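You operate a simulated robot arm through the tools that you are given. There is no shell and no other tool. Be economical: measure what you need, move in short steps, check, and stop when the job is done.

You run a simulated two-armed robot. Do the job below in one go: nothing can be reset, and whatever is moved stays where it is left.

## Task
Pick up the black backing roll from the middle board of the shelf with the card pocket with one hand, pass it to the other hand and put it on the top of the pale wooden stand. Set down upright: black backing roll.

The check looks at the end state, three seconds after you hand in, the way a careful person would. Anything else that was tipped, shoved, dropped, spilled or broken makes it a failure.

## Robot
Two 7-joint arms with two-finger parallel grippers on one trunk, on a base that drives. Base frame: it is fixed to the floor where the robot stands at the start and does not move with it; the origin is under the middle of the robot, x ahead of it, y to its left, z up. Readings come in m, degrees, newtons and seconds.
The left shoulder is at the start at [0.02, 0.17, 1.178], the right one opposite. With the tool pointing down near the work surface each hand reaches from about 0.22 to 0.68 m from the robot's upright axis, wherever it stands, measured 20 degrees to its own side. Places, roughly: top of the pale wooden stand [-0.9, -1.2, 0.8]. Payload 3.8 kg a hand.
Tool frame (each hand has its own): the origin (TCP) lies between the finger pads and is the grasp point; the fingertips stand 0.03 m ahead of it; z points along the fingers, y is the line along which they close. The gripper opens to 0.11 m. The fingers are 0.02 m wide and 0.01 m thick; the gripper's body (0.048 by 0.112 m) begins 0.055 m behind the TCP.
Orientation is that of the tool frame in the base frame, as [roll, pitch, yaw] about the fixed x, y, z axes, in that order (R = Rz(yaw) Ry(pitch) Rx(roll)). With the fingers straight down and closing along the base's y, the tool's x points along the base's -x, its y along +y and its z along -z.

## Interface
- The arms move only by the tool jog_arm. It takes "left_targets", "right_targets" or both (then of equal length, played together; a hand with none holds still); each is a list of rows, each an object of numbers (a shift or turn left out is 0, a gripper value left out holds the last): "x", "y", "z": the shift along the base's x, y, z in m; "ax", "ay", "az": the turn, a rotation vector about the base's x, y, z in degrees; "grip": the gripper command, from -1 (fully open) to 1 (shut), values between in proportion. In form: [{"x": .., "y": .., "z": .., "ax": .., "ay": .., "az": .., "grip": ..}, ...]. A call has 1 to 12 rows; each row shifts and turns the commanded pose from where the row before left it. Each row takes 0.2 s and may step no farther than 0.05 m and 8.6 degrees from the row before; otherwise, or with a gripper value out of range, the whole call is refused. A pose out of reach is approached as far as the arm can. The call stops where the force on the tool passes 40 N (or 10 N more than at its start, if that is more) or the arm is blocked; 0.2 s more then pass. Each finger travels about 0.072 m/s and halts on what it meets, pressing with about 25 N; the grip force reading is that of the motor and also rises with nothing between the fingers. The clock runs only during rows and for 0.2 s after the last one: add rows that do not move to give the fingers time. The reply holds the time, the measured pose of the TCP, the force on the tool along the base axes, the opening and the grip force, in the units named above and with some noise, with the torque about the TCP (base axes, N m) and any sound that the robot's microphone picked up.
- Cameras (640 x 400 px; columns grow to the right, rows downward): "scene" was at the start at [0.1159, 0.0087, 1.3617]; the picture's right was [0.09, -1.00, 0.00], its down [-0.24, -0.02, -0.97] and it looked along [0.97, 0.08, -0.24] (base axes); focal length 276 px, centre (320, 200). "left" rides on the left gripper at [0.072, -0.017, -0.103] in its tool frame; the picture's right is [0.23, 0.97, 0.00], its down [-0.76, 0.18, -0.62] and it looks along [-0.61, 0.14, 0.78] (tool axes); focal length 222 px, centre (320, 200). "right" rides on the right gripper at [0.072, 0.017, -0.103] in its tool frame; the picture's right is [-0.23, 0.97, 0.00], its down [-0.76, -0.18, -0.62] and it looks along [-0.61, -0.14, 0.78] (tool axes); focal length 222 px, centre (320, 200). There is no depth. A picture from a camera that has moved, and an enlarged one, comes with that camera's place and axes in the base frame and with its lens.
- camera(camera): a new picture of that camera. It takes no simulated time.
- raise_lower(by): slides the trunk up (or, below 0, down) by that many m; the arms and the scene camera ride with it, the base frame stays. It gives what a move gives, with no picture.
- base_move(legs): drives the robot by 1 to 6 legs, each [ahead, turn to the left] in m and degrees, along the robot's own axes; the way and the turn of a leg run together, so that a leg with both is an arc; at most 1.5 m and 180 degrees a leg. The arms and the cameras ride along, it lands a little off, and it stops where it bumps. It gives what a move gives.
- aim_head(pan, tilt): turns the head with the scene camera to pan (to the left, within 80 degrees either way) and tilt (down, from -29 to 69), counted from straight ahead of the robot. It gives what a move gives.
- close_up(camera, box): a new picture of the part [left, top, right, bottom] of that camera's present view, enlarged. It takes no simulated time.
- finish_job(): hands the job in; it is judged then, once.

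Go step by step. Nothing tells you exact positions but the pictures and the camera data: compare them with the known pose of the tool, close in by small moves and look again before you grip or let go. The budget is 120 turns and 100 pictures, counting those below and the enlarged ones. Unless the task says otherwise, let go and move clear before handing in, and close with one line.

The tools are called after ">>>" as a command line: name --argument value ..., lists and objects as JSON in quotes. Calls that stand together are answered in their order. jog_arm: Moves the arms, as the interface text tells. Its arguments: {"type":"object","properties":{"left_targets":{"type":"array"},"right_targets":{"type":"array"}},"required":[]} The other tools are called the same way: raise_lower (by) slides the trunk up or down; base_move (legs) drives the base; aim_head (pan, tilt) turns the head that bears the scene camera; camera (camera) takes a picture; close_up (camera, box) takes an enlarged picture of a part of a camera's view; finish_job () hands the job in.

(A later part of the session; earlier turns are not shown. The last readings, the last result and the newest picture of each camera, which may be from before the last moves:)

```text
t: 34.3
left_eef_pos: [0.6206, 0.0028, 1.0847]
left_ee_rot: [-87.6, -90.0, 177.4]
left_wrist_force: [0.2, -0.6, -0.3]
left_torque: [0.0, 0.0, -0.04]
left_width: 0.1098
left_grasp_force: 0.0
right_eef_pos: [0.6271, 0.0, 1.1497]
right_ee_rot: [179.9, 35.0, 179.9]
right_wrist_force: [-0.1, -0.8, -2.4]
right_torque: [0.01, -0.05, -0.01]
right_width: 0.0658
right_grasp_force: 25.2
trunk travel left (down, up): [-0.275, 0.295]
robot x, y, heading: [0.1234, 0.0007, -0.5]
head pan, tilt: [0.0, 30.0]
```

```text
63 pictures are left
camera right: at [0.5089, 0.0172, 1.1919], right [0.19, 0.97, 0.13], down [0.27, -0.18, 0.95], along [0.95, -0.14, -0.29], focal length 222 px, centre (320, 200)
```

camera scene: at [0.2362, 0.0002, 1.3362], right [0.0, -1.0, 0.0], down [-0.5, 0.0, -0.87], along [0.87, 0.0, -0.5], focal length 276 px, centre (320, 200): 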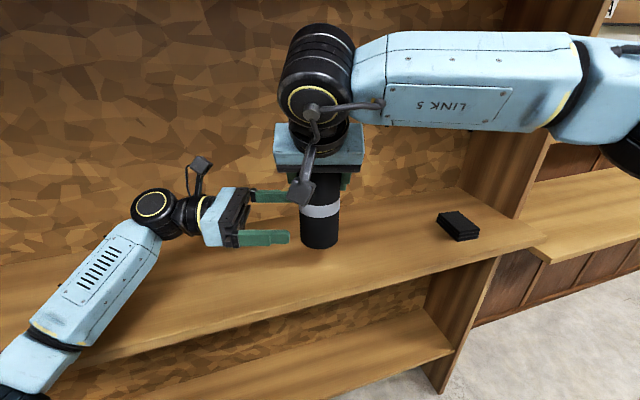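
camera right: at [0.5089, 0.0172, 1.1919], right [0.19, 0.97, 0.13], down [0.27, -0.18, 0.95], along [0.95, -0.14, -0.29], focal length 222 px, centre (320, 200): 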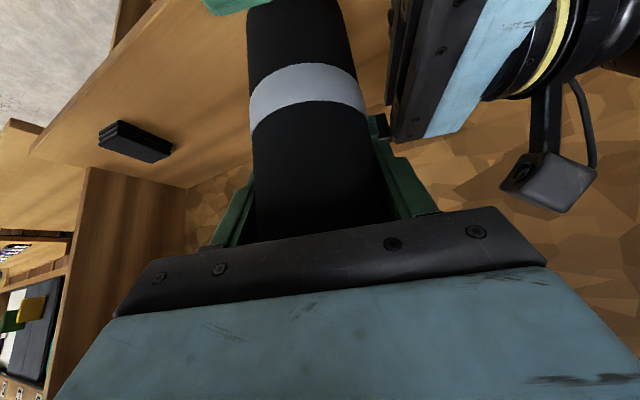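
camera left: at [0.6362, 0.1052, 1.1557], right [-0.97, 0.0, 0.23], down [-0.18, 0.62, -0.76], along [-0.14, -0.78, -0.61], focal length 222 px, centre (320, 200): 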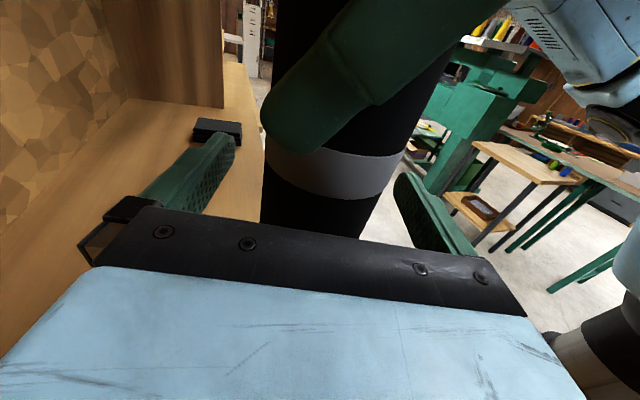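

The left fingers flank the roll below the band. I close the left hand while the right keeps holding.

>>> jog_arm --left_targets '[{"grip": 1}, {"grip": 1}, {"grip": 1}, {"grip": 1}, {"grip": 1}]'

>>> camera --camera "left"

>>> camera --camera "right"

>>> close_up --camera "scene" --box '[180, 130, 400, 270]'

```text
t: 35.5
left_eef_pos: [0.62, 0.0034, 1.0846]
left_ee_rot: [48.0, -90.0, 41.8]
left_wrist_force: [-3.1, -0.2, 0.6]
left_torque: [0.04, 0.09, -0.11]
left_width: 0.0654
left_grasp_force: 24.8
right_eef_pos: [0.6274, -0.0009, 1.1491]
right_ee_rot: [179.8, 34.9, 179.9]
right_wrist_force: [3.2, -0.4, -3.5]
right_torque: [-0.02, -0.34, 0.04]
right_width: 0.0658
right_grasp_force: 25.1
trunk travel left (down, up): [-0.275, 0.295]
robot x, y, heading: [0.1206, -0.0003, -0.3]
head pan, tilt: [0.0, 30.0]
```

```text
62 pictures are left
camera left: at [0.636, 0.1051, 1.1557], right [-0.97, 0.0, 0.23], down [-0.18, 0.62, -0.76], along [-0.14, -0.78, -0.61], focal length 222 px, centre (320, 200)
```

left: 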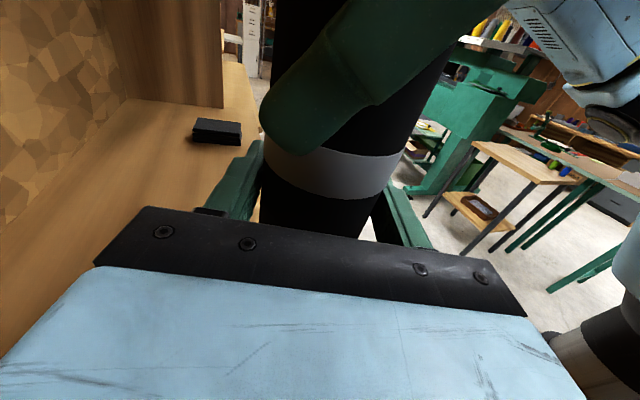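

```text
61 pictures are left
camera right: at [0.509, 0.0171, 1.1919], right [0.19, 0.97, 0.13], down [0.27, -0.18, 0.95], along [0.95, -0.14, -0.29], focal length 222 px, centre (320, 200)
```

right: 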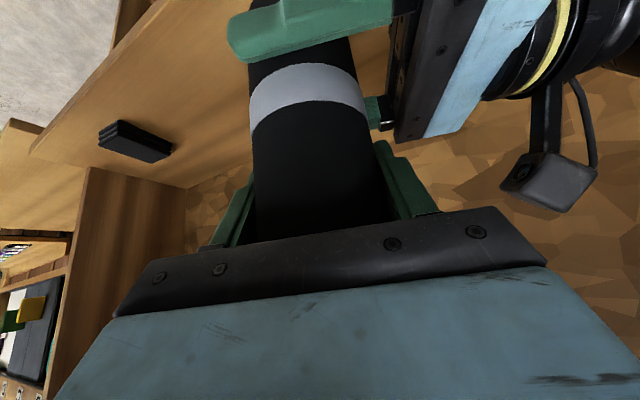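

```text
2.86 times, centred on (290, 200) of scene
camera zoom: at [0.2362, 0.0001, 1.3362], right [0.0, -1.0, 0.0], down [-0.5, 0.0, -0.87], along [0.87, 0.0, -0.5], focal length 790 px, centre (406, 200)
```

zoom: 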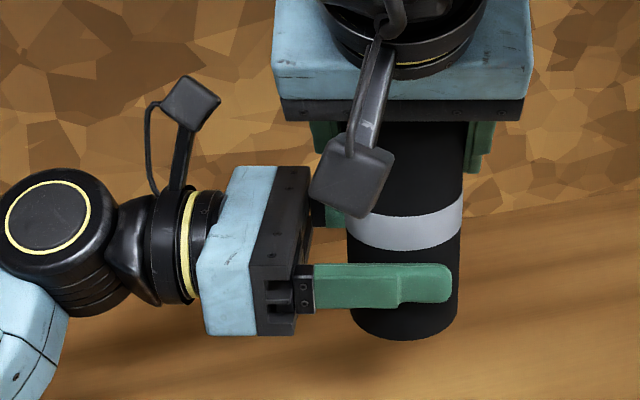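

Both hands hold it. I open the right hand partly and check that the left bears the weight.

>>> jog_arm --right_targets '[{"grip": -0.3}, {"grip": -0.6}, {"grip": -0.6}, {}]'

>>> close_up --camera "scene" --box '[180, 130, 400, 270]'

>>> camera --camera "right"

```text
t: 36.5
left_eef_pos: [0.6213, 0.0043, 1.0837]
left_ee_rot: [70.8, -90.0, 19.2]
left_wrist_force: [0.9, -0.1, -0.5]
left_torque: [0.04, 0.0, 0.01]
left_width: 0.0656
left_grasp_force: 24.9
right_eef_pos: [0.6268, -0.0005, 1.1503]
right_ee_rot: [179.9, 35.0, 179.9]
right_wrist_force: [0.3, -0.4, 0.4]
right_torque: [-0.01, -0.01, -0.02]
right_width: 0.0879
right_grasp_force: 0.1
trunk travel left (down, up): [-0.275, 0.295]
robot x, y, heading: [0.1202, -0.0035, -0.4]
head pan, tilt: [0.0, 30.0]
```

```text
2.86 times, centred on (290, 200) of scene
camera zoom: at [0.2362, 0.0001, 1.3362], right [0.0, -1.0, 0.0], down [-0.5, 0.0, -0.87], along [0.87, 0.0, -0.5], focal length 790 px, centre (406, 200)
```

zoom: 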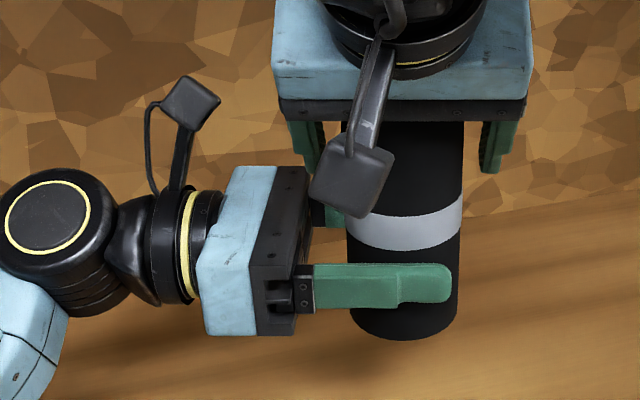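

```text
58 pictures are left
camera right: at [0.509, 0.0171, 1.192], right [0.19, 0.97, 0.13], down [0.27, -0.18, 0.95], along [0.95, -0.14, -0.29], focal length 222 px, centre (320, 200)
```

right: 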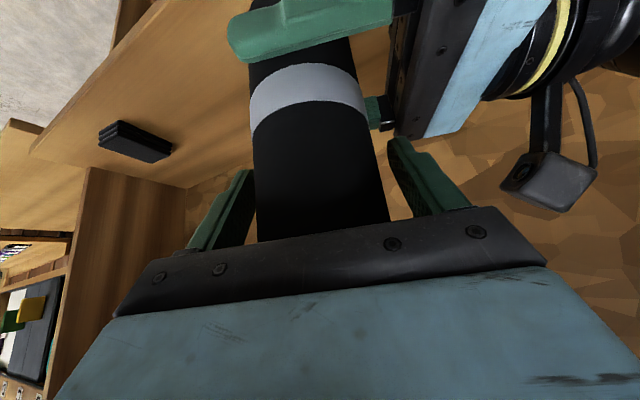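

The left holds and nothing moved. I withdraw the right hand back along its fingers, then off to the right.

>>> jog_arm --right_targets '[{"x": -0.012, "z": 0.016}, {"x": -0.017, "z": 0.025}, {"x": -0.017, "z": 0.025}, {"x": -0.017, "z": 0.025}, {"x": -0.02, "y": -0.03, "z": 0.01}, {"x": -0.02, "y": -0.04}, {"x": -0.02, "y": -0.04}, {"y": -0.04}, {}]'

>>> camera --camera "scene"

>>> camera --camera "left"

```text
t: 38.5
left_eef_pos: [0.6207, 0.0042, 1.0849]
left_ee_rot: [33.5, -89.9, 56.4]
left_wrist_force: [-0.4, -0.9, -0.2]
left_torque: [0.02, 0.0, -0.01]
left_width: 0.0653
left_grasp_force: 24.7
right_eef_pos: [0.5049, -0.1483, 1.2518]
right_ee_rot: [180.0, 35.1, 179.8]
right_wrist_force: [0.0, 0.1, 0.0]
right_torque: [0.0, -0.02, 0.03]
right_width: 0.0882
right_grasp_force: 0.1
trunk travel left (down, up): [-0.275, 0.295]
robot x, y, heading: [0.1247, -0.0015, -0.2]
head pan, tilt: [0.0, 30.0]
```

```text
57 pictures are left
camera scene: at [0.2362, 0.0008, 1.3362], right [0.0, -1.0, 0.0], down [-0.5, 0.0, -0.87], along [0.87, 0.0, -0.5], focal length 276 px, centre (320, 200)
```

scene: 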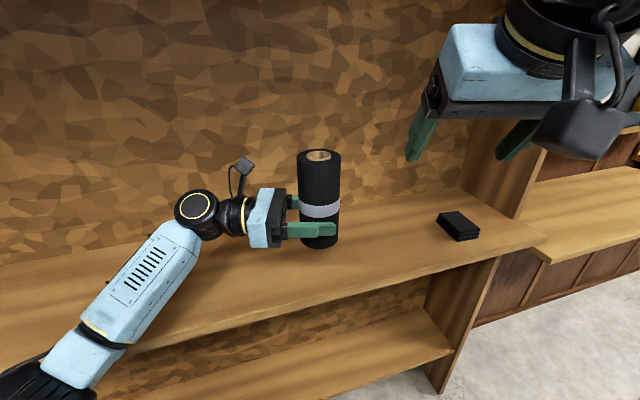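

```text
56 pictures are left
camera left: at [0.6362, 0.1059, 1.1556], right [-0.97, 0.0, 0.23], down [-0.18, 0.62, -0.76], along [-0.14, -0.78, -0.61], focal length 222 px, centre (320, 200)
```

left: 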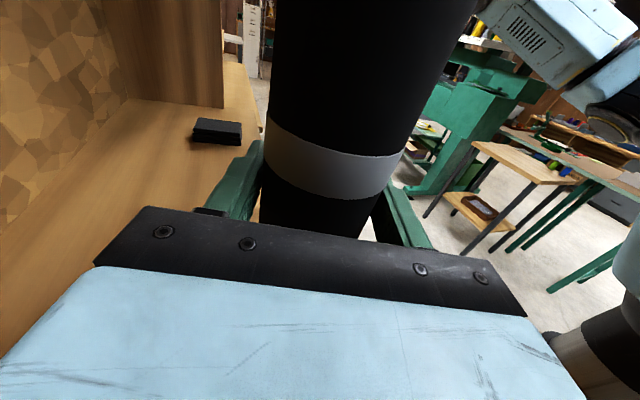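

The roll is now solely in the left hand, upright, and I can see the pale stand (black legs) far behind to the right. I draw the roll gently back from the shelf.

>>> jog_arm --left_targets '[{"x": -0.004, "z": 0.003}, {"x": -0.008, "z": 0.004}, {"x": -0.012, "z": 0.004}, {"x": -0.015, "z": 0.004}, {"x": -0.015, "z": 0.004}, {"x": -0.015, "z": 0.004}, {"x": -0.015, "z": 0.004}, {"x": -0.015, "z": 0.003}, {"x": -0.015}, {"x": -0.012}, {"x": -0.008}, {"x": -0.004}]'

>>> camera --camera "left"

```text
t: 41.1
left_eef_pos: [0.4813, 0.004, 1.1135]
left_ee_rot: [69.0, -89.9, 20.9]
left_wrist_force: [0.7, 0.0, -2.1]
left_torque: [-0.01, -0.01, -0.02]
left_width: 0.0656
left_grasp_force: 25.4
right_eef_pos: [0.5051, -0.15, 1.2504]
right_ee_rot: [179.9, 35.0, 179.8]
right_wrist_force: [-0.1, -0.1, -0.6]
right_torque: [-0.02, -0.02, -0.02]
right_width: 0.088
right_grasp_force: 0.0
trunk travel left (down, up): [-0.275, 0.295]
robot x, y, heading: [0.1246, 0.0036, -0.4]
head pan, tilt: [0.0, 30.0]
```

```text
55 pictures are left
camera left: at [0.4976, 0.1052, 1.1849], right [-0.97, 0.0, 0.23], down [-0.18, 0.62, -0.76], along [-0.14, -0.78, -0.61], focal length 222 px, centre (320, 200)
```

left: 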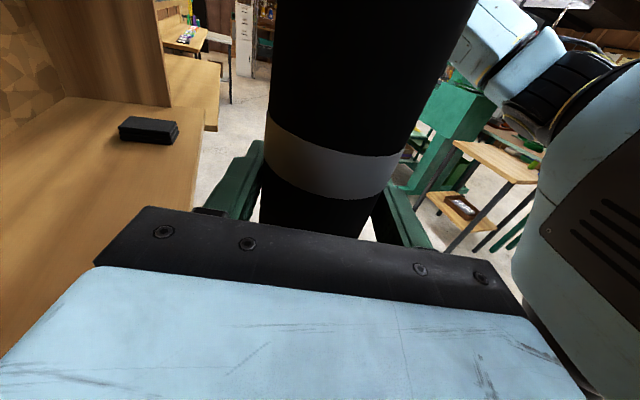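

Secure. I tuck the right hand back and look around to both sides before driving.

>>> jog_arm --right_targets '[{"x": -0.03, "y": -0.02}, {"x": -0.03, "y": -0.02}, {"x": -0.03, "y": -0.02}, {"x": -0.03, "y": -0.02}, {}]'

>>> aim_head --pan -80 --tilt 25

>>> camera --camera "scene"

>>> aim_head --pan 80 --tilt 25

>>> camera --camera "scene"

```text
t: 42.3
left_eef_pos: [0.4827, 0.004, 1.114]
left_ee_rot: [58.9, -89.9, 30.9]
left_wrist_force: [-0.2, 1.0, -3.0]
left_torque: [0.03, -0.01, -0.04]
left_width: 0.0654
left_grasp_force: 25.2
right_eef_pos: [0.3849, -0.2307, 1.2501]
right_ee_rot: [180.0, 34.9, 179.9]
right_wrist_force: [0.3, 0.8, 0.0]
right_torque: [-0.01, 0.01, 0.0]
right_width: 0.0883
right_grasp_force: 0.0
trunk travel left (down, up): [-0.275, 0.295]
robot x, y, heading: [0.1216, -0.0001, 0.0]
head pan, tilt: [0.0, 30.0]
```

```text
t: 43.8
left_eef_pos: [0.4827, 0.0031, 1.1138]
left_ee_rot: [-110.4, -90.0, -159.7]
left_wrist_force: [0.3, 0.4, -3.3]
left_torque: [0.01, 0.02, -0.01]
left_width: 0.0654
left_grasp_force: 24.6
right_eef_pos: [0.3846, -0.2311, 1.2498]
right_ee_rot: [-180.0, 35.0, 179.8]
right_wrist_force: [0.3, 0.0, 0.0]
right_torque: [0.04, -0.02, 0.02]
right_width: 0.0879
right_grasp_force: 0.1
trunk travel left (down, up): [-0.275, 0.295]
robot x, y, heading: [0.123, -0.0004, -0.2]
head pan, tilt: [-80.0, 25.0]
```

```text
54 pictures are left
camera scene: at [0.1615, -0.0904, 1.3441], right [-0.99, -0.17, 0.0], down [-0.07, 0.42, -0.91], along [0.16, -0.89, -0.42], focal length 276 px, centre (320, 200)
```

scene: 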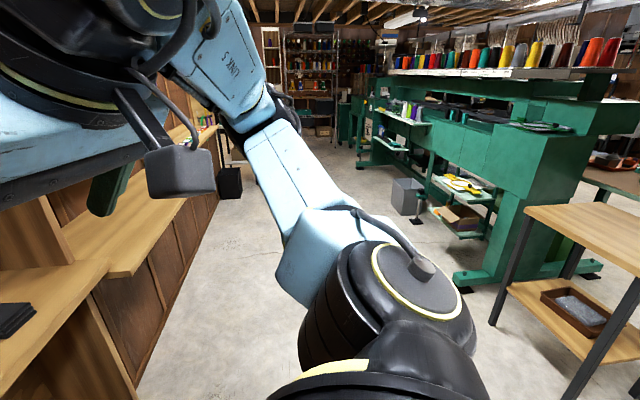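

```text
t: 46.3
left_eef_pos: [0.4824, 0.0036, 1.1132]
left_ee_rot: [-108.0, -90.0, -162.1]
left_wrist_force: [0.7, 0.0, -3.2]
left_torque: [0.0, -0.02, -0.01]
left_width: 0.0658
left_grasp_force: 25.1
right_eef_pos: [0.3838, -0.2305, 1.2501]
right_ee_rot: [179.8, 35.1, 179.9]
right_wrist_force: [0.1, 0.1, -0.1]
right_torque: [0.03, -0.01, -0.02]
right_width: 0.0879
right_grasp_force: 0.0
trunk travel left (down, up): [-0.275, 0.295]
robot x, y, heading: [0.1224, 0.0027, -0.2]
head pan, tilt: [80.0, 25.0]
```

```text
53 pictures are left
camera scene: at [0.162, 0.091, 1.3441], right [0.98, -0.18, 0.0], down [-0.07, -0.42, -0.91], along [0.16, 0.89, -0.42], focal length 276 px, centre (320, 200)
```

scene: 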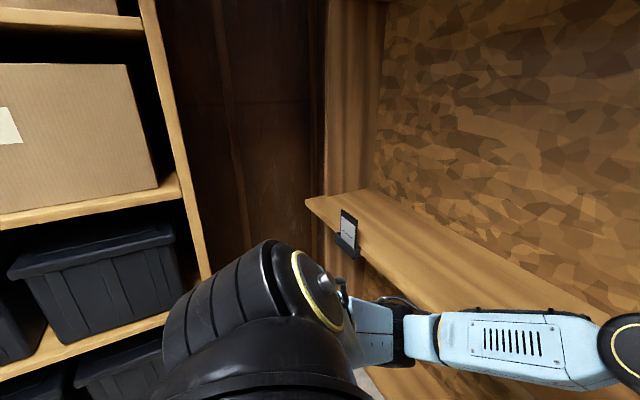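

The stand lies behind to the right, near edge roughly from (-0.55, -1.33) to (-0.66, -0.89), with clear floor between. I back off from the shelf and turn right 90°, then look.

>>> base_move --legs '[[-0.35, 0]]'

>>> aim_head --pan 0 --tilt 25

>>> camera --camera "left"

>>> base_move --legs '[[0, -90]]'

>>> aim_head --pan -30 --tilt 30

>>> camera --camera "scene"

>>> camera --camera "left"

```text
t: 48.5
left_eef_pos: [0.1354, 0.0035, 1.1137]
left_ee_rot: [163.6, -90.0, -73.9]
left_wrist_force: [0.3, 0.0, -2.4]
left_torque: [0.02, 0.01, -0.04]
left_width: 0.0655
left_grasp_force: 24.8
right_eef_pos: [0.0363, -0.2293, 1.2507]
right_ee_rot: [179.9, 35.0, 179.7]
right_wrist_force: [0.5, 0.4, -0.7]
right_torque: [0.0, 0.0, -0.03]
right_width: 0.0876
right_grasp_force: 0.0
trunk travel left (down, up): [-0.275, 0.295]
robot x, y, heading: [-0.224, 0.0016, -0.4]
head pan, tilt: [80.0, 25.0]
```

```text
t: 50.1
left_eef_pos: [0.1354, 0.0048, 1.1133]
left_ee_rot: [-107.0, -90.0, -163.3]
left_wrist_force: [0.8, 0.1, -2.9]
left_torque: [0.02, 0.0, 0.01]
left_width: 0.0654
left_grasp_force: 24.5
right_eef_pos: [0.0374, -0.229, 1.2503]
right_ee_rot: [179.9, 35.0, 179.7]
right_wrist_force: [0.2, 0.7, 1.0]
right_torque: [0.02, 0.04, 0.02]
right_width: 0.0878
right_grasp_force: 0.0
trunk travel left (down, up): [-0.275, 0.295]
robot x, y, heading: [-0.2214, 0.0002, -0.1]
head pan, tilt: [0.0, 25.0]
```

```text
52 pictures are left
camera left: at [0.1515, 0.1057, 1.1849], right [-0.97, 0.0, 0.23], down [-0.18, 0.62, -0.76], along [-0.15, -0.78, -0.61], focal length 222 px, centre (320, 200)
```

left: 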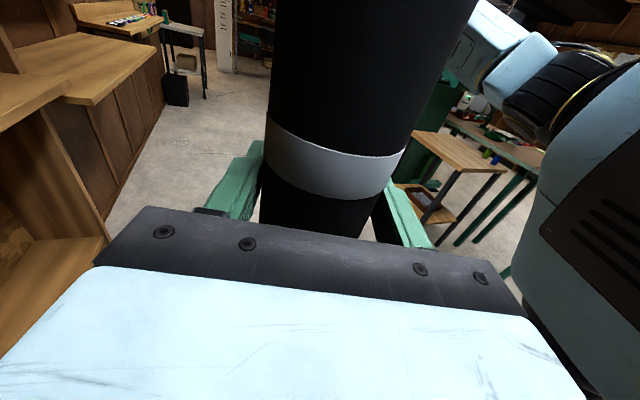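

```text
t: 54.2
left_eef_pos: [-0.2153, -0.3586, 1.1132]
left_ee_rot: [-75.2, -89.9, 76.0]
left_wrist_force: [0.0, -0.2, -2.4]
left_torque: [-0.01, -0.01, 0.0]
left_width: 0.0654
left_grasp_force: 24.9
right_eef_pos: [-0.4506, -0.2632, 1.2499]
right_ee_rot: [179.9, 35.1, 90.8]
right_wrist_force: [-0.2, 0.7, 0.8]
right_torque: [-0.02, -0.01, 0.01]
right_width: 0.0881
right_grasp_force: 0.0
trunk travel left (down, up): [-0.275, 0.295]
robot x, y, heading: [-0.2256, -0.0022, -89.2]
head pan, tilt: [0.0, 25.0]
```

```text
t: 55.2
left_eef_pos: [-0.2139, -0.3581, 1.1134]
left_ee_rot: [109.5, -90.0, -108.6]
left_wrist_force: [0.5, -0.1, -2.9]
left_torque: [0.02, 0.01, 0.01]
left_width: 0.0657
left_grasp_force: 24.9
right_eef_pos: [-0.4489, -0.2645, 1.2512]
right_ee_rot: [179.9, 34.9, 90.8]
right_wrist_force: [0.8, 0.2, 0.3]
right_torque: [-0.01, -0.03, 0.01]
right_width: 0.088
right_grasp_force: 0.1
trunk travel left (down, up): [-0.275, 0.295]
robot x, y, heading: [-0.2244, 0.0006, -89.1]
head pan, tilt: [-30.0, 30.0]
```

```text
51 pictures are left
camera scene: at [-0.2658, -0.0981, 1.3362], right [-0.87, 0.49, 0.0], down [0.24, 0.44, -0.87], along [-0.42, -0.76, -0.5], focal length 276 px, centre (320, 200)
```

scene: 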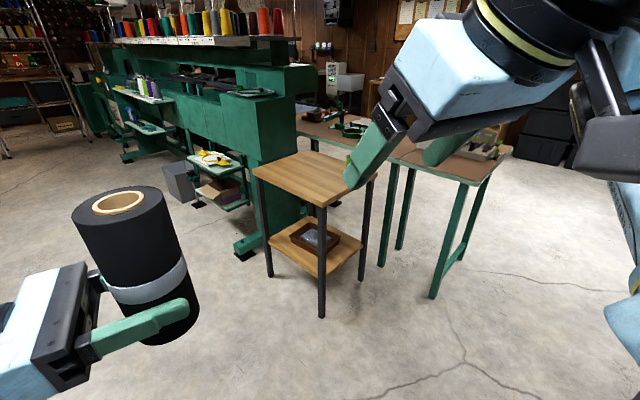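

```text
50 pictures are left
camera left: at [-0.1124, -0.3748, 1.1847], right [-0.01, 0.97, 0.23], down [0.62, 0.19, -0.76], along [-0.78, 0.13, -0.61], focal length 222 px, centre (320, 200)
```

left: 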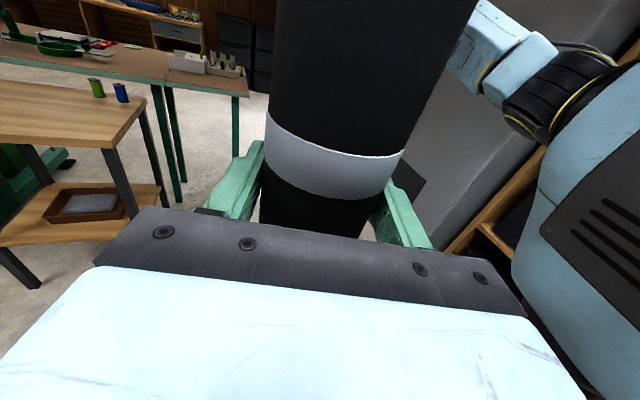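

The stand's top spans roughly (-0.70,-0.87), (-0.58,-1.35), (-1.08,-1.01), with clear floor around it. I'll station the robot near (-0.88,-0.48) heading about -77°, so the left hand reaches in across the stand's nearest side edge.

>>> base_move --legs '[[0, -54.5], [0.81, 0]]'

>>> base_move --legs '[[0, 66.5]]'

>>> aim_head --pan 10 --tilt 40

>>> camera --camera "scene"

>>> camera --camera "left"

```text
t: 62.1
left_eef_pos: [-1.1687, -0.7297, 1.1129]
left_ee_rot: [101.4, -89.9, -153.4]
left_wrist_force: [0.0, -0.1, -2.4]
left_torque: [-0.02, 0.01, -0.01]
left_width: 0.0654
left_grasp_force: 25.1
right_eef_pos: [-1.2357, -0.4856, 1.2503]
right_ee_rot: [180.0, 35.0, 37.8]
right_wrist_force: [-0.4, -0.4, 0.5]
right_torque: [0.02, -0.03, -0.02]
right_width: 0.0881
right_grasp_force: 0.0
trunk travel left (down, up): [-0.275, 0.295]
robot x, y, heading: [-0.8902, -0.5052, -141.9]
head pan, tilt: [-30.0, 30.0]
```

```text
t: 65.4
left_eef_pos: [-0.791, -0.8515, 1.1131]
left_ee_rot: [93.8, -90.0, -78.9]
left_wrist_force: [-0.6, 0.7, -2.7]
left_torque: [-0.01, 0.0, -0.01]
left_width: 0.0654
left_grasp_force: 24.8
right_eef_pos: [-1.0427, -0.8182, 1.2501]
right_ee_rot: [179.9, 34.9, 104.9]
right_wrist_force: [-1.0, -0.4, -0.2]
right_torque: [0.0, 0.04, 0.0]
right_width: 0.0882
right_grasp_force: 0.1
trunk travel left (down, up): [-0.275, 0.295]
robot x, y, heading: [-0.8879, -0.5036, -75.5]
head pan, tilt: [-30.0, 30.0]
```

```text
t: 66.5
left_eef_pos: [-0.792, -0.8523, 1.1137]
left_ee_rot: [-63.0, -90.0, 77.9]
left_wrist_force: [0.3, -0.2, -3.4]
left_torque: [0.0, -0.01, 0.0]
left_width: 0.0653
left_grasp_force: 25.2
right_eef_pos: [-1.0442, -0.8171, 1.249]
right_ee_rot: [180.0, 34.9, 104.8]
right_wrist_force: [0.6, 0.5, -0.2]
right_torque: [0.03, 0.0, -0.01]
right_width: 0.0878
right_grasp_force: 0.2
trunk travel left (down, up): [-0.275, 0.295]
robot x, y, heading: [-0.8843, -0.5041, -75.1]
head pan, tilt: [10.0, 40.0]
```

```text
49 pictures are left
camera scene: at [-0.8452, -0.6017, 1.3208], right [-0.91, -0.42, 0.0], down [-0.27, 0.58, -0.77], along [0.32, -0.7, -0.64], focal length 276 px, centre (320, 200)
```

scene: 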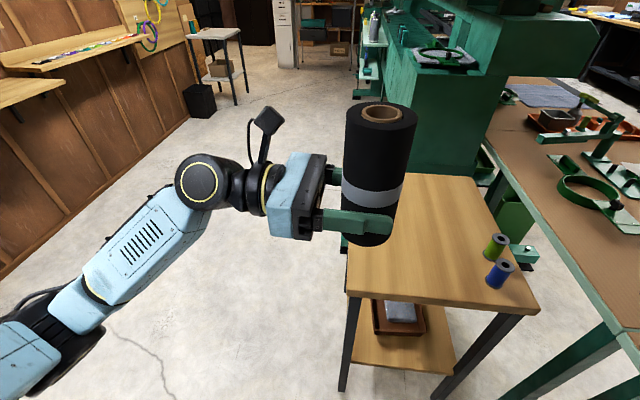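

```text
48 pictures are left
camera left: at [-0.6889, -0.8421, 1.1848], right [-0.25, 0.94, 0.23], down [0.56, 0.33, -0.76], along [-0.79, -0.06, -0.61], focal length 222 px, centre (320, 200)
```

left: 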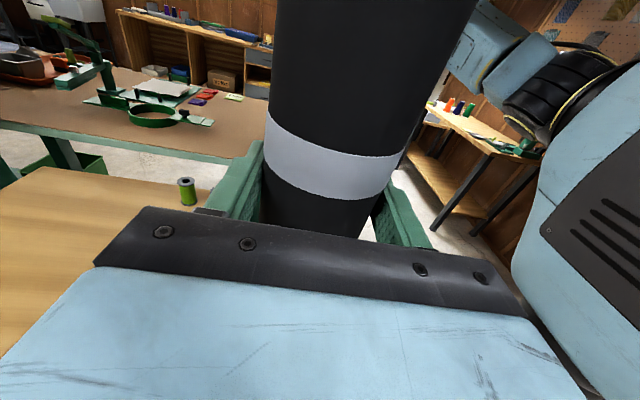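

Two small spools stand on the far-right part of the top, and the left side is free. I'll set the roll about 0.10 m in from the left edge, near (-0.81, -1.07); first I move above that point at the present height.

>>> jog_arm --left_targets '[{"y": -0.006}, {"x": -0.001, "y": -0.012}, {"x": -0.002, "y": -0.018}, {"x": -0.002, "y": -0.022}, {"x": -0.003, "y": -0.025}, {"x": -0.003, "y": -0.025}, {"x": -0.003, "y": -0.025}, {"x": -0.003, "y": -0.025}, {"x": -0.002, "y": -0.024}, {"x": -0.001, "y": -0.018}, {"y": -0.01}, {"y": -0.006}]'

>>> camera --camera "scene"

>>> camera --camera "left"

```text
t: 69.0
left_eef_pos: [-0.8134, -1.0673, 1.1124]
left_ee_rot: [132.2, -89.9, -117.2]
left_wrist_force: [0.1, 0.4, -3.2]
left_torque: [0.02, 0.02, -0.02]
left_width: 0.0654
left_grasp_force: 25.2
right_eef_pos: [-1.043, -0.8168, 1.2506]
right_ee_rot: [179.8, 35.1, 104.9]
right_wrist_force: [1.1, 0.1, 0.0]
right_torque: [0.04, -0.02, -0.01]
right_width: 0.0877
right_grasp_force: 0.0
trunk travel left (down, up): [-0.275, 0.295]
robot x, y, heading: [-0.8871, -0.5048, -75.0]
head pan, tilt: [10.0, 40.0]
```

```text
47 pictures are left
camera scene: at [-0.8452, -0.6019, 1.3208], right [-0.91, -0.42, 0.0], down [-0.27, 0.58, -0.77], along [0.32, -0.7, -0.64], focal length 276 px, centre (320, 200)
```

scene: 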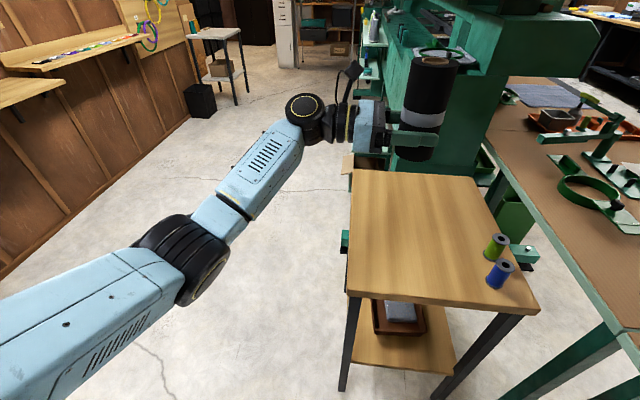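

```text
46 pictures are left
camera left: at [-0.7095, -1.0582, 1.1851], right [-0.25, 0.94, 0.23], down [0.56, 0.33, -0.76], along [-0.79, -0.06, -0.61], focal length 222 px, centre (320, 200)
```

left: 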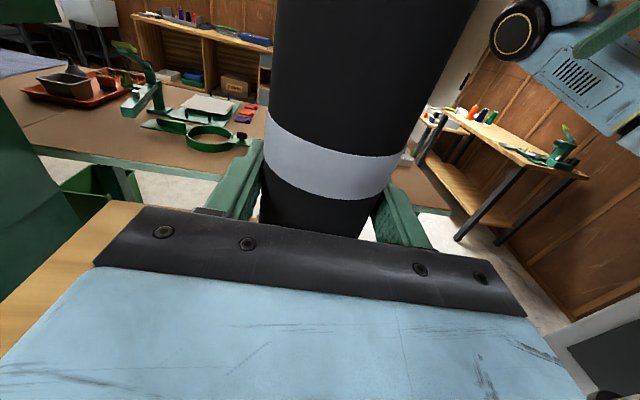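

The target spot is clear. I lower the roll to a few centimetres above the top.

>>> jog_arm --left_targets '[{"z": -0.008}, {"z": -0.014}, {"z": -0.02}, {"z": -0.022}, {"z": -0.022}, {"z": -0.022}, {"z": -0.022}, {"z": -0.022}, {"z": -0.022}, {"z": -0.018}, {"z": -0.012}, {"z": -0.006}]'

>>> camera --camera "scene"

>>> camera --camera "left"

>>> camera --camera "right"

```text
t: 71.7
left_eef_pos: [-0.8124, -1.0666, 0.9037]
left_ee_rot: [0.8, -90.0, 14.1]
left_wrist_force: [-0.6, -0.1, -3.0]
left_torque: [-0.01, -0.02, -0.03]
left_width: 0.0657
left_grasp_force: 25.1
right_eef_pos: [-1.0433, -0.8174, 1.2514]
right_ee_rot: [179.9, 34.9, 104.8]
right_wrist_force: [0.1, 0.6, -0.3]
right_torque: [0.02, 0.01, -0.03]
right_width: 0.0882
right_grasp_force: 0.1
trunk travel left (down, up): [-0.275, 0.295]
robot x, y, heading: [-0.8844, -0.505, -75.5]
head pan, tilt: [10.0, 40.0]
```

```text
45 pictures are left
camera scene: at [-0.8452, -0.6018, 1.3208], right [-0.91, -0.42, 0.0], down [-0.27, 0.58, -0.77], along [0.32, -0.7, -0.64], focal length 276 px, centre (320, 200)
```

scene: 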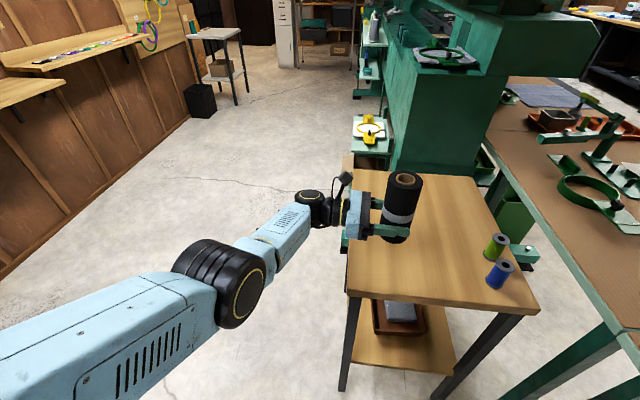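

```text
44 pictures are left
camera left: at [-0.709, -1.0577, 0.9749], right [-0.25, 0.94, 0.23], down [0.56, 0.33, -0.76], along [-0.79, -0.06, -0.61], focal length 222 px, centre (320, 200)
```

left: 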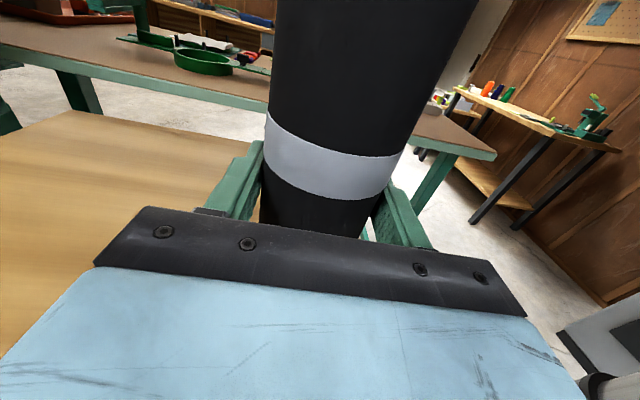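

```text
43 pictures are left
camera right: at [-1.057, -0.698, 1.2924], right [0.99, 0.07, 0.13], down [-0.1, -0.3, 0.95], along [0.11, -0.95, -0.29], focal length 222 px, centre (320, 200)
```

right: 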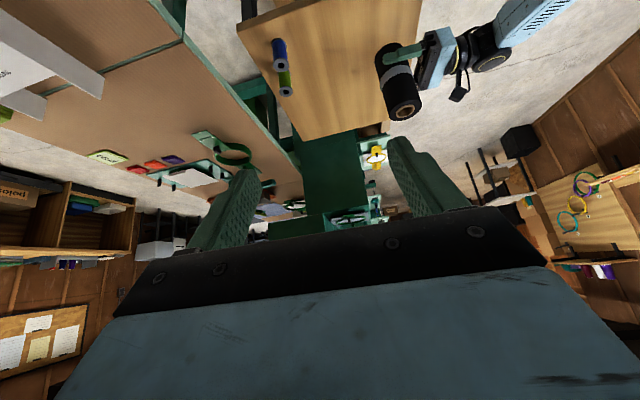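

Roughly 6 cm above the top, hand well outside the left edge. I lower another 4.5 cm and zoom in.

>>> jog_arm --left_targets '[{"z": -0.008}, {"z": -0.01}, {"z": -0.01}, {"z": -0.008}, {"z": -0.006}, {"z": -0.003}, {}]'

>>> close_up --camera "scene" --box '[320, 160, 460, 300]'

>>> close_up --camera "right" --box '[330, 0, 530, 140]'

```text
t: 73.2
left_eef_pos: [-0.8161, -1.0502, 0.8669]
left_ee_rot: [125.3, -89.9, -110.4]
left_wrist_force: [-0.5, -1.3, -2.9]
left_torque: [0.01, -0.03, 0.0]
left_width: 0.0656
left_grasp_force: 24.6
left hand out of reach, approached as far as the arm can: row 2, 3, 4, 5
right_eef_pos: [-1.0427, -0.8186, 1.2508]
right_ee_rot: [179.9, 34.9, 104.8]
right_wrist_force: [0.3, 0.2, 0.6]
right_torque: [-0.02, 0.05, 0.03]
right_width: 0.088
right_grasp_force: 0.1
trunk travel left (down, up): [-0.275, 0.295]
robot x, y, heading: [-0.8905, -0.5033, -75.3]
head pan, tilt: [10.0, 40.0]
```

```text
2.86 times, centred on (390, 230) of scene
camera zoom: at [-0.8451, -0.6018, 1.3208], right [-0.91, -0.42, 0.0], down [-0.27, 0.58, -0.77], along [0.32, -0.7, -0.64], focal length 790 px, centre (120, 114)
```

zoom: 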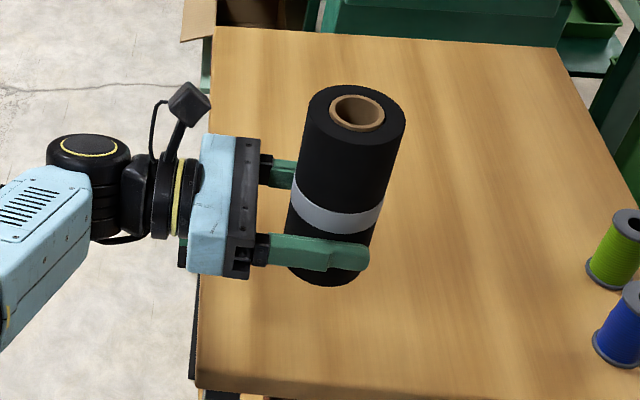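

```text
2.86 times, centred on (430, 70) of right
camera zoom: at [-1.0569, -0.6979, 1.2924], right [0.99, 0.07, 0.13], down [-0.1, -0.3, 0.95], along [0.11, -0.95, -0.29], focal length 635 px, centre (6, 571)
```

zoom: 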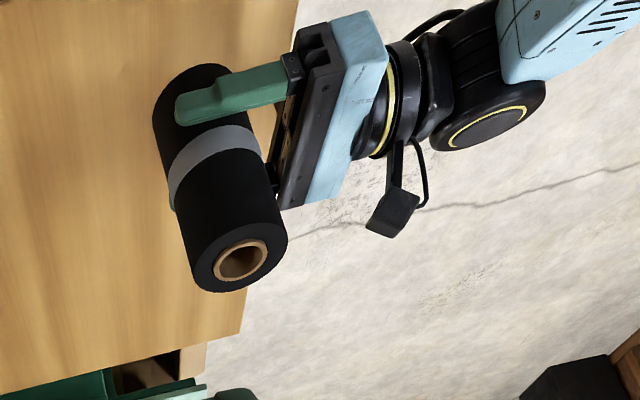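

The left arm reaches its limit low down, so I raise the hand a bit and lower the trunk by the same amount to win room.

>>> jog_arm --left_targets '[{"z": 0.006}, {"z": 0.01}, {"z": 0.014}, {"z": 0.014}, {"z": 0.01}, {"z": 0.006}, {}]'

>>> raise_lower --by -0.05

>>> close_up --camera "scene" --box '[320, 140, 460, 280]'

```text
t: 74.8
left_eef_pos: [-0.817, -1.0517, 0.9279]
left_ee_rot: [96.3, -89.8, -81.4]
left_wrist_force: [0.2, -1.0, -3.0]
left_torque: [0.01, -0.02, 0.01]
left_width: 0.0654
left_grasp_force: 25.2
right_eef_pos: [-1.043, -0.817, 1.2499]
right_ee_rot: [179.8, 34.9, 104.9]
right_wrist_force: [-0.3, -0.3, -0.2]
right_torque: [0.01, 0.0, -0.01]
right_width: 0.0877
right_grasp_force: 0.1
trunk travel left (down, up): [-0.275, 0.295]
robot x, y, heading: [-0.8846, -0.5043, -75.2]
head pan, tilt: [10.0, 40.0]
```

```text
t: 75.8
left_eef_pos: [-0.8173, -1.0507, 0.878]
left_ee_rot: [-71.8, -90.0, 86.7]
left_wrist_force: [0.1, -0.9, -2.4]
left_torque: [-0.01, 0.02, 0.04]
left_width: 0.0654
left_grasp_force: 24.7
right_eef_pos: [-1.0429, -0.8182, 1.2001]
right_ee_rot: [179.9, 35.0, 104.8]
right_wrist_force: [0.2, -0.1, 0.0]
right_torque: [0.02, -0.02, 0.04]
right_width: 0.0878
right_grasp_force: 0.0
trunk travel left (down, up): [-0.225, 0.345]
robot x, y, heading: [-0.888, -0.5074, -75.3]
head pan, tilt: [10.0, 40.0]
```

```text
2.86 times, centred on (390, 210) of scene
camera zoom: at [-0.8451, -0.6016, 1.2709], right [-0.91, -0.42, 0.0], down [-0.27, 0.58, -0.77], along [0.32, -0.7, -0.64], focal length 790 px, centre (120, 171)
```

zoom: 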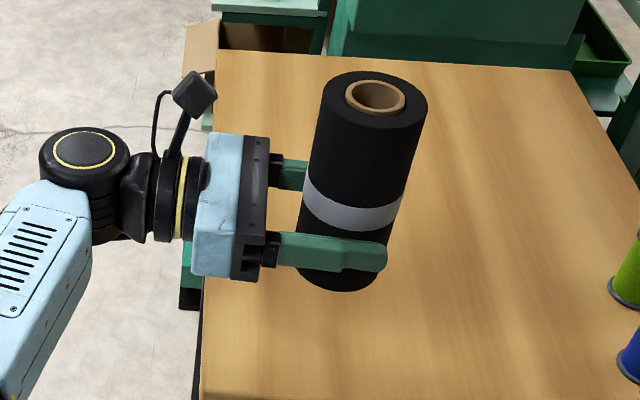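

Now I lower in small steps, reading the force for touch-down.

>>> jog_arm --left_targets '[{"z": -0.005}, {"z": -0.006}, {"z": -0.006}, {"z": -0.005}, {"z": -0.003}, {}]'

>>> jog_arm --left_targets '[{"z": -0.003}, {"z": -0.002}, {}]'

>>> close_up --camera "scene" --box '[320, 140, 460, 280]'

```text
t: 77.2
left_eef_pos: [-0.8185, -1.0501, 0.8535]
left_ee_rot: [-40.3, -89.9, 55.0]
left_wrist_force: [-0.9, -0.2, -2.8]
left_torque: [0.02, -0.03, 0.0]
left_width: 0.0653
left_grasp_force: 24.4
right_eef_pos: [-1.0432, -0.8161, 1.2011]
right_ee_rot: [179.9, 35.0, 104.8]
right_wrist_force: [0.1, -0.1, 0.6]
right_torque: [0.01, 0.03, -0.01]
right_width: 0.088
right_grasp_force: 0.1
trunk travel left (down, up): [-0.225, 0.345]
robot x, y, heading: [-0.8915, -0.5042, -75.2]
head pan, tilt: [10.0, 40.0]
```

```text
t: 78.0
left_eef_pos: [-0.8179, -1.0525, 0.8484]
left_ee_rot: [-69.7, -90.0, 84.6]
left_wrist_force: [0.0, 0.8, -2.2]
left_torque: [-0.01, 0.0, 0.0]
left_width: 0.0653
left_grasp_force: 24.7
right_eef_pos: [-1.0422, -0.8164, 1.1999]
right_ee_rot: [179.8, 35.0, 104.8]
right_wrist_force: [-0.2, 0.2, 0.1]
right_torque: [0.01, 0.0, 0.01]
right_width: 0.0881
right_grasp_force: 0.1
trunk travel left (down, up): [-0.225, 0.345]
robot x, y, heading: [-0.8872, -0.5063, -75.3]
head pan, tilt: [10.0, 40.0]
```

```text
2.86 times, centred on (390, 210) of scene
camera zoom: at [-0.8451, -0.6018, 1.2708], right [-0.91, -0.42, 0.0], down [-0.27, 0.58, -0.77], along [0.32, -0.7, -0.64], focal length 790 px, centre (120, 171)
```

zoom: 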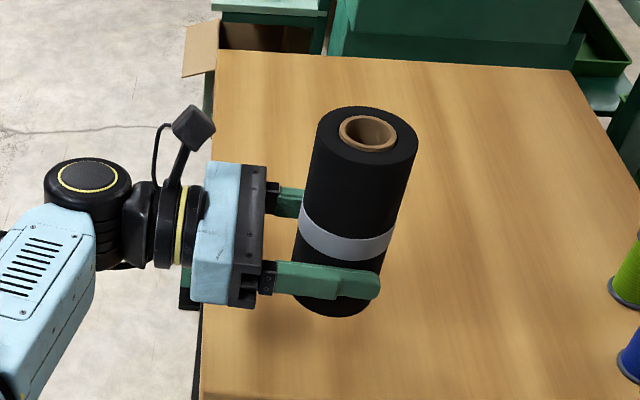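

>>> jog_arm --left_targets '[{"z": -0.002}, {"z": -0.002}, {}]'

>>> jog_arm --left_targets '[{"z": -0.002}, {}]'

>>> close_up --camera "right" --box '[330, 0, 530, 140]'

```text
t: 78.8
left_eef_pos: [-0.8178, -1.0519, 0.8424]
left_ee_rot: [-71.9, -89.9, 86.9]
left_wrist_force: [-0.5, 0.3, -2.7]
left_torque: [0.01, 0.01, -0.02]
left_width: 0.0651
left_grasp_force: 24.7
right_eef_pos: [-1.0444, -0.8176, 1.2008]
right_ee_rot: [179.9, 35.0, 104.8]
right_wrist_force: [-0.2, 0.7, -0.4]
right_torque: [0.02, -0.03, -0.01]
right_width: 0.088
right_grasp_force: 0.0
trunk travel left (down, up): [-0.225, 0.345]
robot x, y, heading: [-0.8881, -0.5073, -75.2]
head pan, tilt: [10.0, 40.0]
```

```text
t: 79.4
left_eef_pos: [-0.8173, -1.0516, 0.8404]
left_ee_rot: [135.4, -90.0, -120.5]
left_wrist_force: [0.1, 0.0, -2.5]
left_torque: [0.04, -0.01, -0.05]
left_width: 0.0654
left_grasp_force: 24.6
right_eef_pos: [-1.0441, -0.8178, 1.2003]
right_ee_rot: [180.0, 34.9, 105.0]
right_wrist_force: [-0.3, -1.2, 0.2]
right_torque: [0.01, 0.02, -0.02]
right_width: 0.088
right_grasp_force: 0.0
trunk travel left (down, up): [-0.225, 0.345]
robot x, y, heading: [-0.8891, -0.5025, -75.2]
head pan, tilt: [10.0, 40.0]
```

```text
2.86 times, centred on (430, 70) of right
camera zoom: at [-1.0569, -0.6979, 1.2424], right [0.99, 0.07, 0.13], down [-0.1, -0.3, 0.95], along [0.11, -0.95, -0.29], focal length 635 px, centre (6, 571)
```

zoom: 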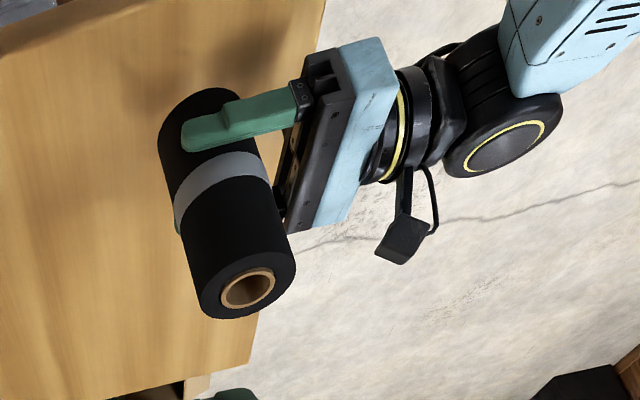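

No contact yet. I keep lowering.

>>> jog_arm --left_targets '[{"z": -0.003}, {}]'

>>> jog_arm --left_targets '[{"z": -0.003}, {}]'

>>> close_up --camera "scene" --box '[340, 170, 440, 270]'

```text
t: 80.0
left_eef_pos: [-0.817, -1.05, 0.8386]
left_ee_rot: [86.0, -90.0, -71.2]
left_wrist_force: [0.2, -0.7, -2.3]
left_torque: [0.04, 0.0, 0.02]
left_width: 0.0654
left_grasp_force: 25.0
right_eef_pos: [-1.0441, -0.8177, 1.2006]
right_ee_rot: [179.9, 35.0, 104.9]
right_wrist_force: [0.2, 0.3, 0.0]
right_torque: [0.0, -0.01, 0.04]
right_width: 0.0882
right_grasp_force: 0.1
trunk travel left (down, up): [-0.225, 0.345]
robot x, y, heading: [-0.8893, -0.5071, -75.2]
head pan, tilt: [10.0, 40.0]
```

```text
t: 80.6
left_eef_pos: [-0.8154, -1.0496, 0.8358]
left_ee_rot: [116.5, -90.0, -101.5]
left_wrist_force: [-0.8, 0.3, -2.7]
left_torque: [-0.06, 0.0, 0.0]
left_width: 0.0655
left_grasp_force: 24.8
right_eef_pos: [-1.0425, -0.8176, 1.1995]
right_ee_rot: [179.9, 35.0, 104.8]
right_wrist_force: [0.5, 0.4, 0.0]
right_torque: [0.01, 0.01, 0.02]
right_width: 0.088
right_grasp_force: 0.1
trunk travel left (down, up): [-0.225, 0.345]
robot x, y, heading: [-0.8915, -0.506, -75.1]
head pan, tilt: [10.0, 40.0]
```

```text
4.00 times, centred on (390, 220) of scene
camera zoom: at [-0.8451, -0.6017, 1.2708], right [-0.91, -0.42, 0.0], down [-0.27, 0.58, -0.77], along [0.32, -0.7, -0.64], focal length 1106 px, centre (40, 120)
```

zoom: 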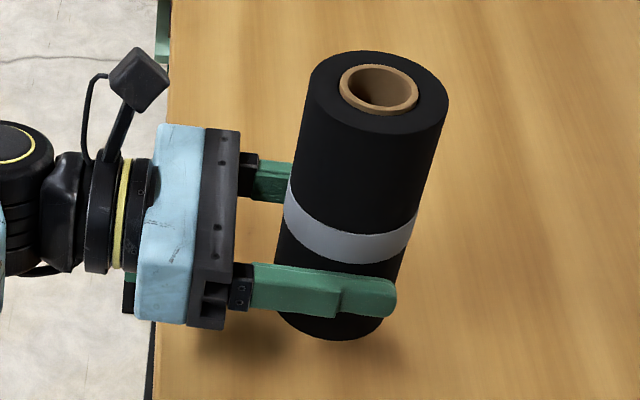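

>>> jog_arm --left_targets '[{"z": -0.002}, {}]'

>>> jog_arm --left_targets '[{"z": -0.002}, {}]'

>>> jog_arm --left_targets '[{"z": -0.002}, {}]'

>>> close_up --camera "scene" --box '[340, 170, 440, 270]'

```text
t: 81.2
left_eef_pos: [-0.8174, -1.0504, 0.8316]
left_ee_rot: [110.4, -89.8, -95.7]
left_wrist_force: [-0.8, 0.1, -3.0]
left_torque: [0.01, -0.03, -0.02]
left_width: 0.0654
left_grasp_force: 25.7
right_eef_pos: [-1.0432, -0.818, 1.2006]
right_ee_rot: [179.9, 35.1, 104.9]
right_wrist_force: [-0.4, 0.2, -0.2]
right_torque: [0.03, -0.02, -0.02]
right_width: 0.088
right_grasp_force: 0.1
trunk travel left (down, up): [-0.225, 0.345]
robot x, y, heading: [-0.8859, -0.5039, -75.2]
head pan, tilt: [10.0, 40.0]
```

```text
t: 81.8
left_eef_pos: [-0.8171, -1.0502, 0.8313]
left_ee_rot: [100.5, -90.0, -85.7]
left_wrist_force: [-0.7, 0.4, -2.7]
left_torque: [-0.01, -0.04, 0.0]
left_width: 0.0653
left_grasp_force: 24.8
right_eef_pos: [-1.0426, -0.8167, 1.1991]
right_ee_rot: [179.9, 35.0, 104.8]
right_wrist_force: [0.6, 0.2, -0.1]
right_torque: [-0.02, 0.02, -0.01]
right_width: 0.0878
right_grasp_force: 0.0
trunk travel left (down, up): [-0.225, 0.345]
robot x, y, heading: [-0.8884, -0.5072, -75.0]
head pan, tilt: [10.0, 40.0]
```

```text
t: 82.4
left_eef_pos: [-0.8151, -1.0515, 0.8292]
left_ee_rot: [105.3, -89.9, -90.5]
left_wrist_force: [0.3, -0.1, -2.5]
left_torque: [-0.01, -0.01, 0.01]
left_width: 0.0654
left_grasp_force: 24.8
right_eef_pos: [-1.0427, -0.8172, 1.2002]
right_ee_rot: [179.9, 34.9, 104.9]
right_wrist_force: [0.0, 0.0, 0.8]
right_torque: [0.01, -0.03, 0.02]
right_width: 0.0881
right_grasp_force: 0.1
trunk travel left (down, up): [-0.225, 0.345]
robot x, y, heading: [-0.8879, -0.5051, -75.2]
head pan, tilt: [10.0, 40.0]
```

```text
4.00 times, centred on (390, 220) of scene
camera zoom: at [-0.8451, -0.6017, 1.2708], right [-0.91, -0.42, 0.0], down [-0.27, 0.58, -0.77], along [0.32, -0.7, -0.64], focal length 1106 px, centre (40, 120)
```

zoom: 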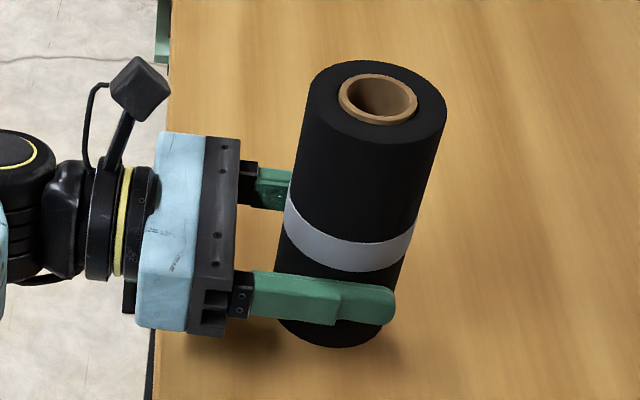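

Still no touch, so the top is a little lower than 0.8. I continue.

>>> jog_arm --left_targets '[{"z": -0.003}, {}]'

>>> jog_arm --left_targets '[{"z": -0.003}, {}]'

>>> close_up --camera "scene" --box '[340, 170, 440, 270]'

```text
t: 83.0
left_eef_pos: [-0.8178, -1.0515, 0.8246]
left_ee_rot: [106.0, -89.9, -91.0]
left_wrist_force: [-0.4, -0.1, -2.8]
left_torque: [0.02, -0.04, -0.03]
left_width: 0.0652
left_grasp_force: 25.2
right_eef_pos: [-1.0426, -0.8175, 1.2004]
right_ee_rot: [179.9, 35.0, 104.8]
right_wrist_force: [0.7, 0.0, 0.0]
right_torque: [0.01, 0.0, -0.01]
right_width: 0.088
right_grasp_force: 0.1
trunk travel left (down, up): [-0.225, 0.345]
robot x, y, heading: [-0.8874, -0.5049, -75.2]
head pan, tilt: [10.0, 40.0]
```

```text
t: 83.6
left_eef_pos: [-0.8161, -1.0512, 0.8228]
left_ee_rot: [120.3, -89.8, -105.5]
left_wrist_force: [-0.2, 0.4, -3.3]
left_torque: [0.0, 0.02, 0.01]
left_width: 0.0653
left_grasp_force: 25.2
right_eef_pos: [-1.0436, -0.8175, 1.2006]
right_ee_rot: [179.9, 35.0, 104.9]
right_wrist_force: [0.1, 0.1, -0.1]
right_torque: [0.0, -0.02, -0.02]
right_width: 0.088
right_grasp_force: 0.1
trunk travel left (down, up): [-0.225, 0.345]
robot x, y, heading: [-0.8861, -0.5027, -75.2]
head pan, tilt: [10.0, 40.0]
```

```text
4.00 times, centred on (390, 220) of scene
camera zoom: at [-0.8451, -0.6017, 1.2708], right [-0.91, -0.42, 0.0], down [-0.27, 0.58, -0.77], along [0.32, -0.7, -0.64], focal length 1106 px, centre (40, 120)
```

zoom: 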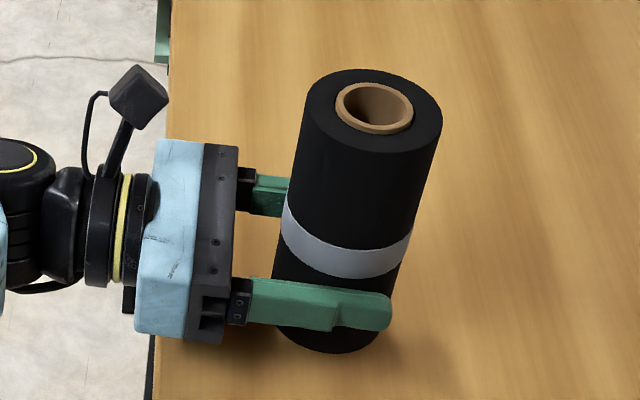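

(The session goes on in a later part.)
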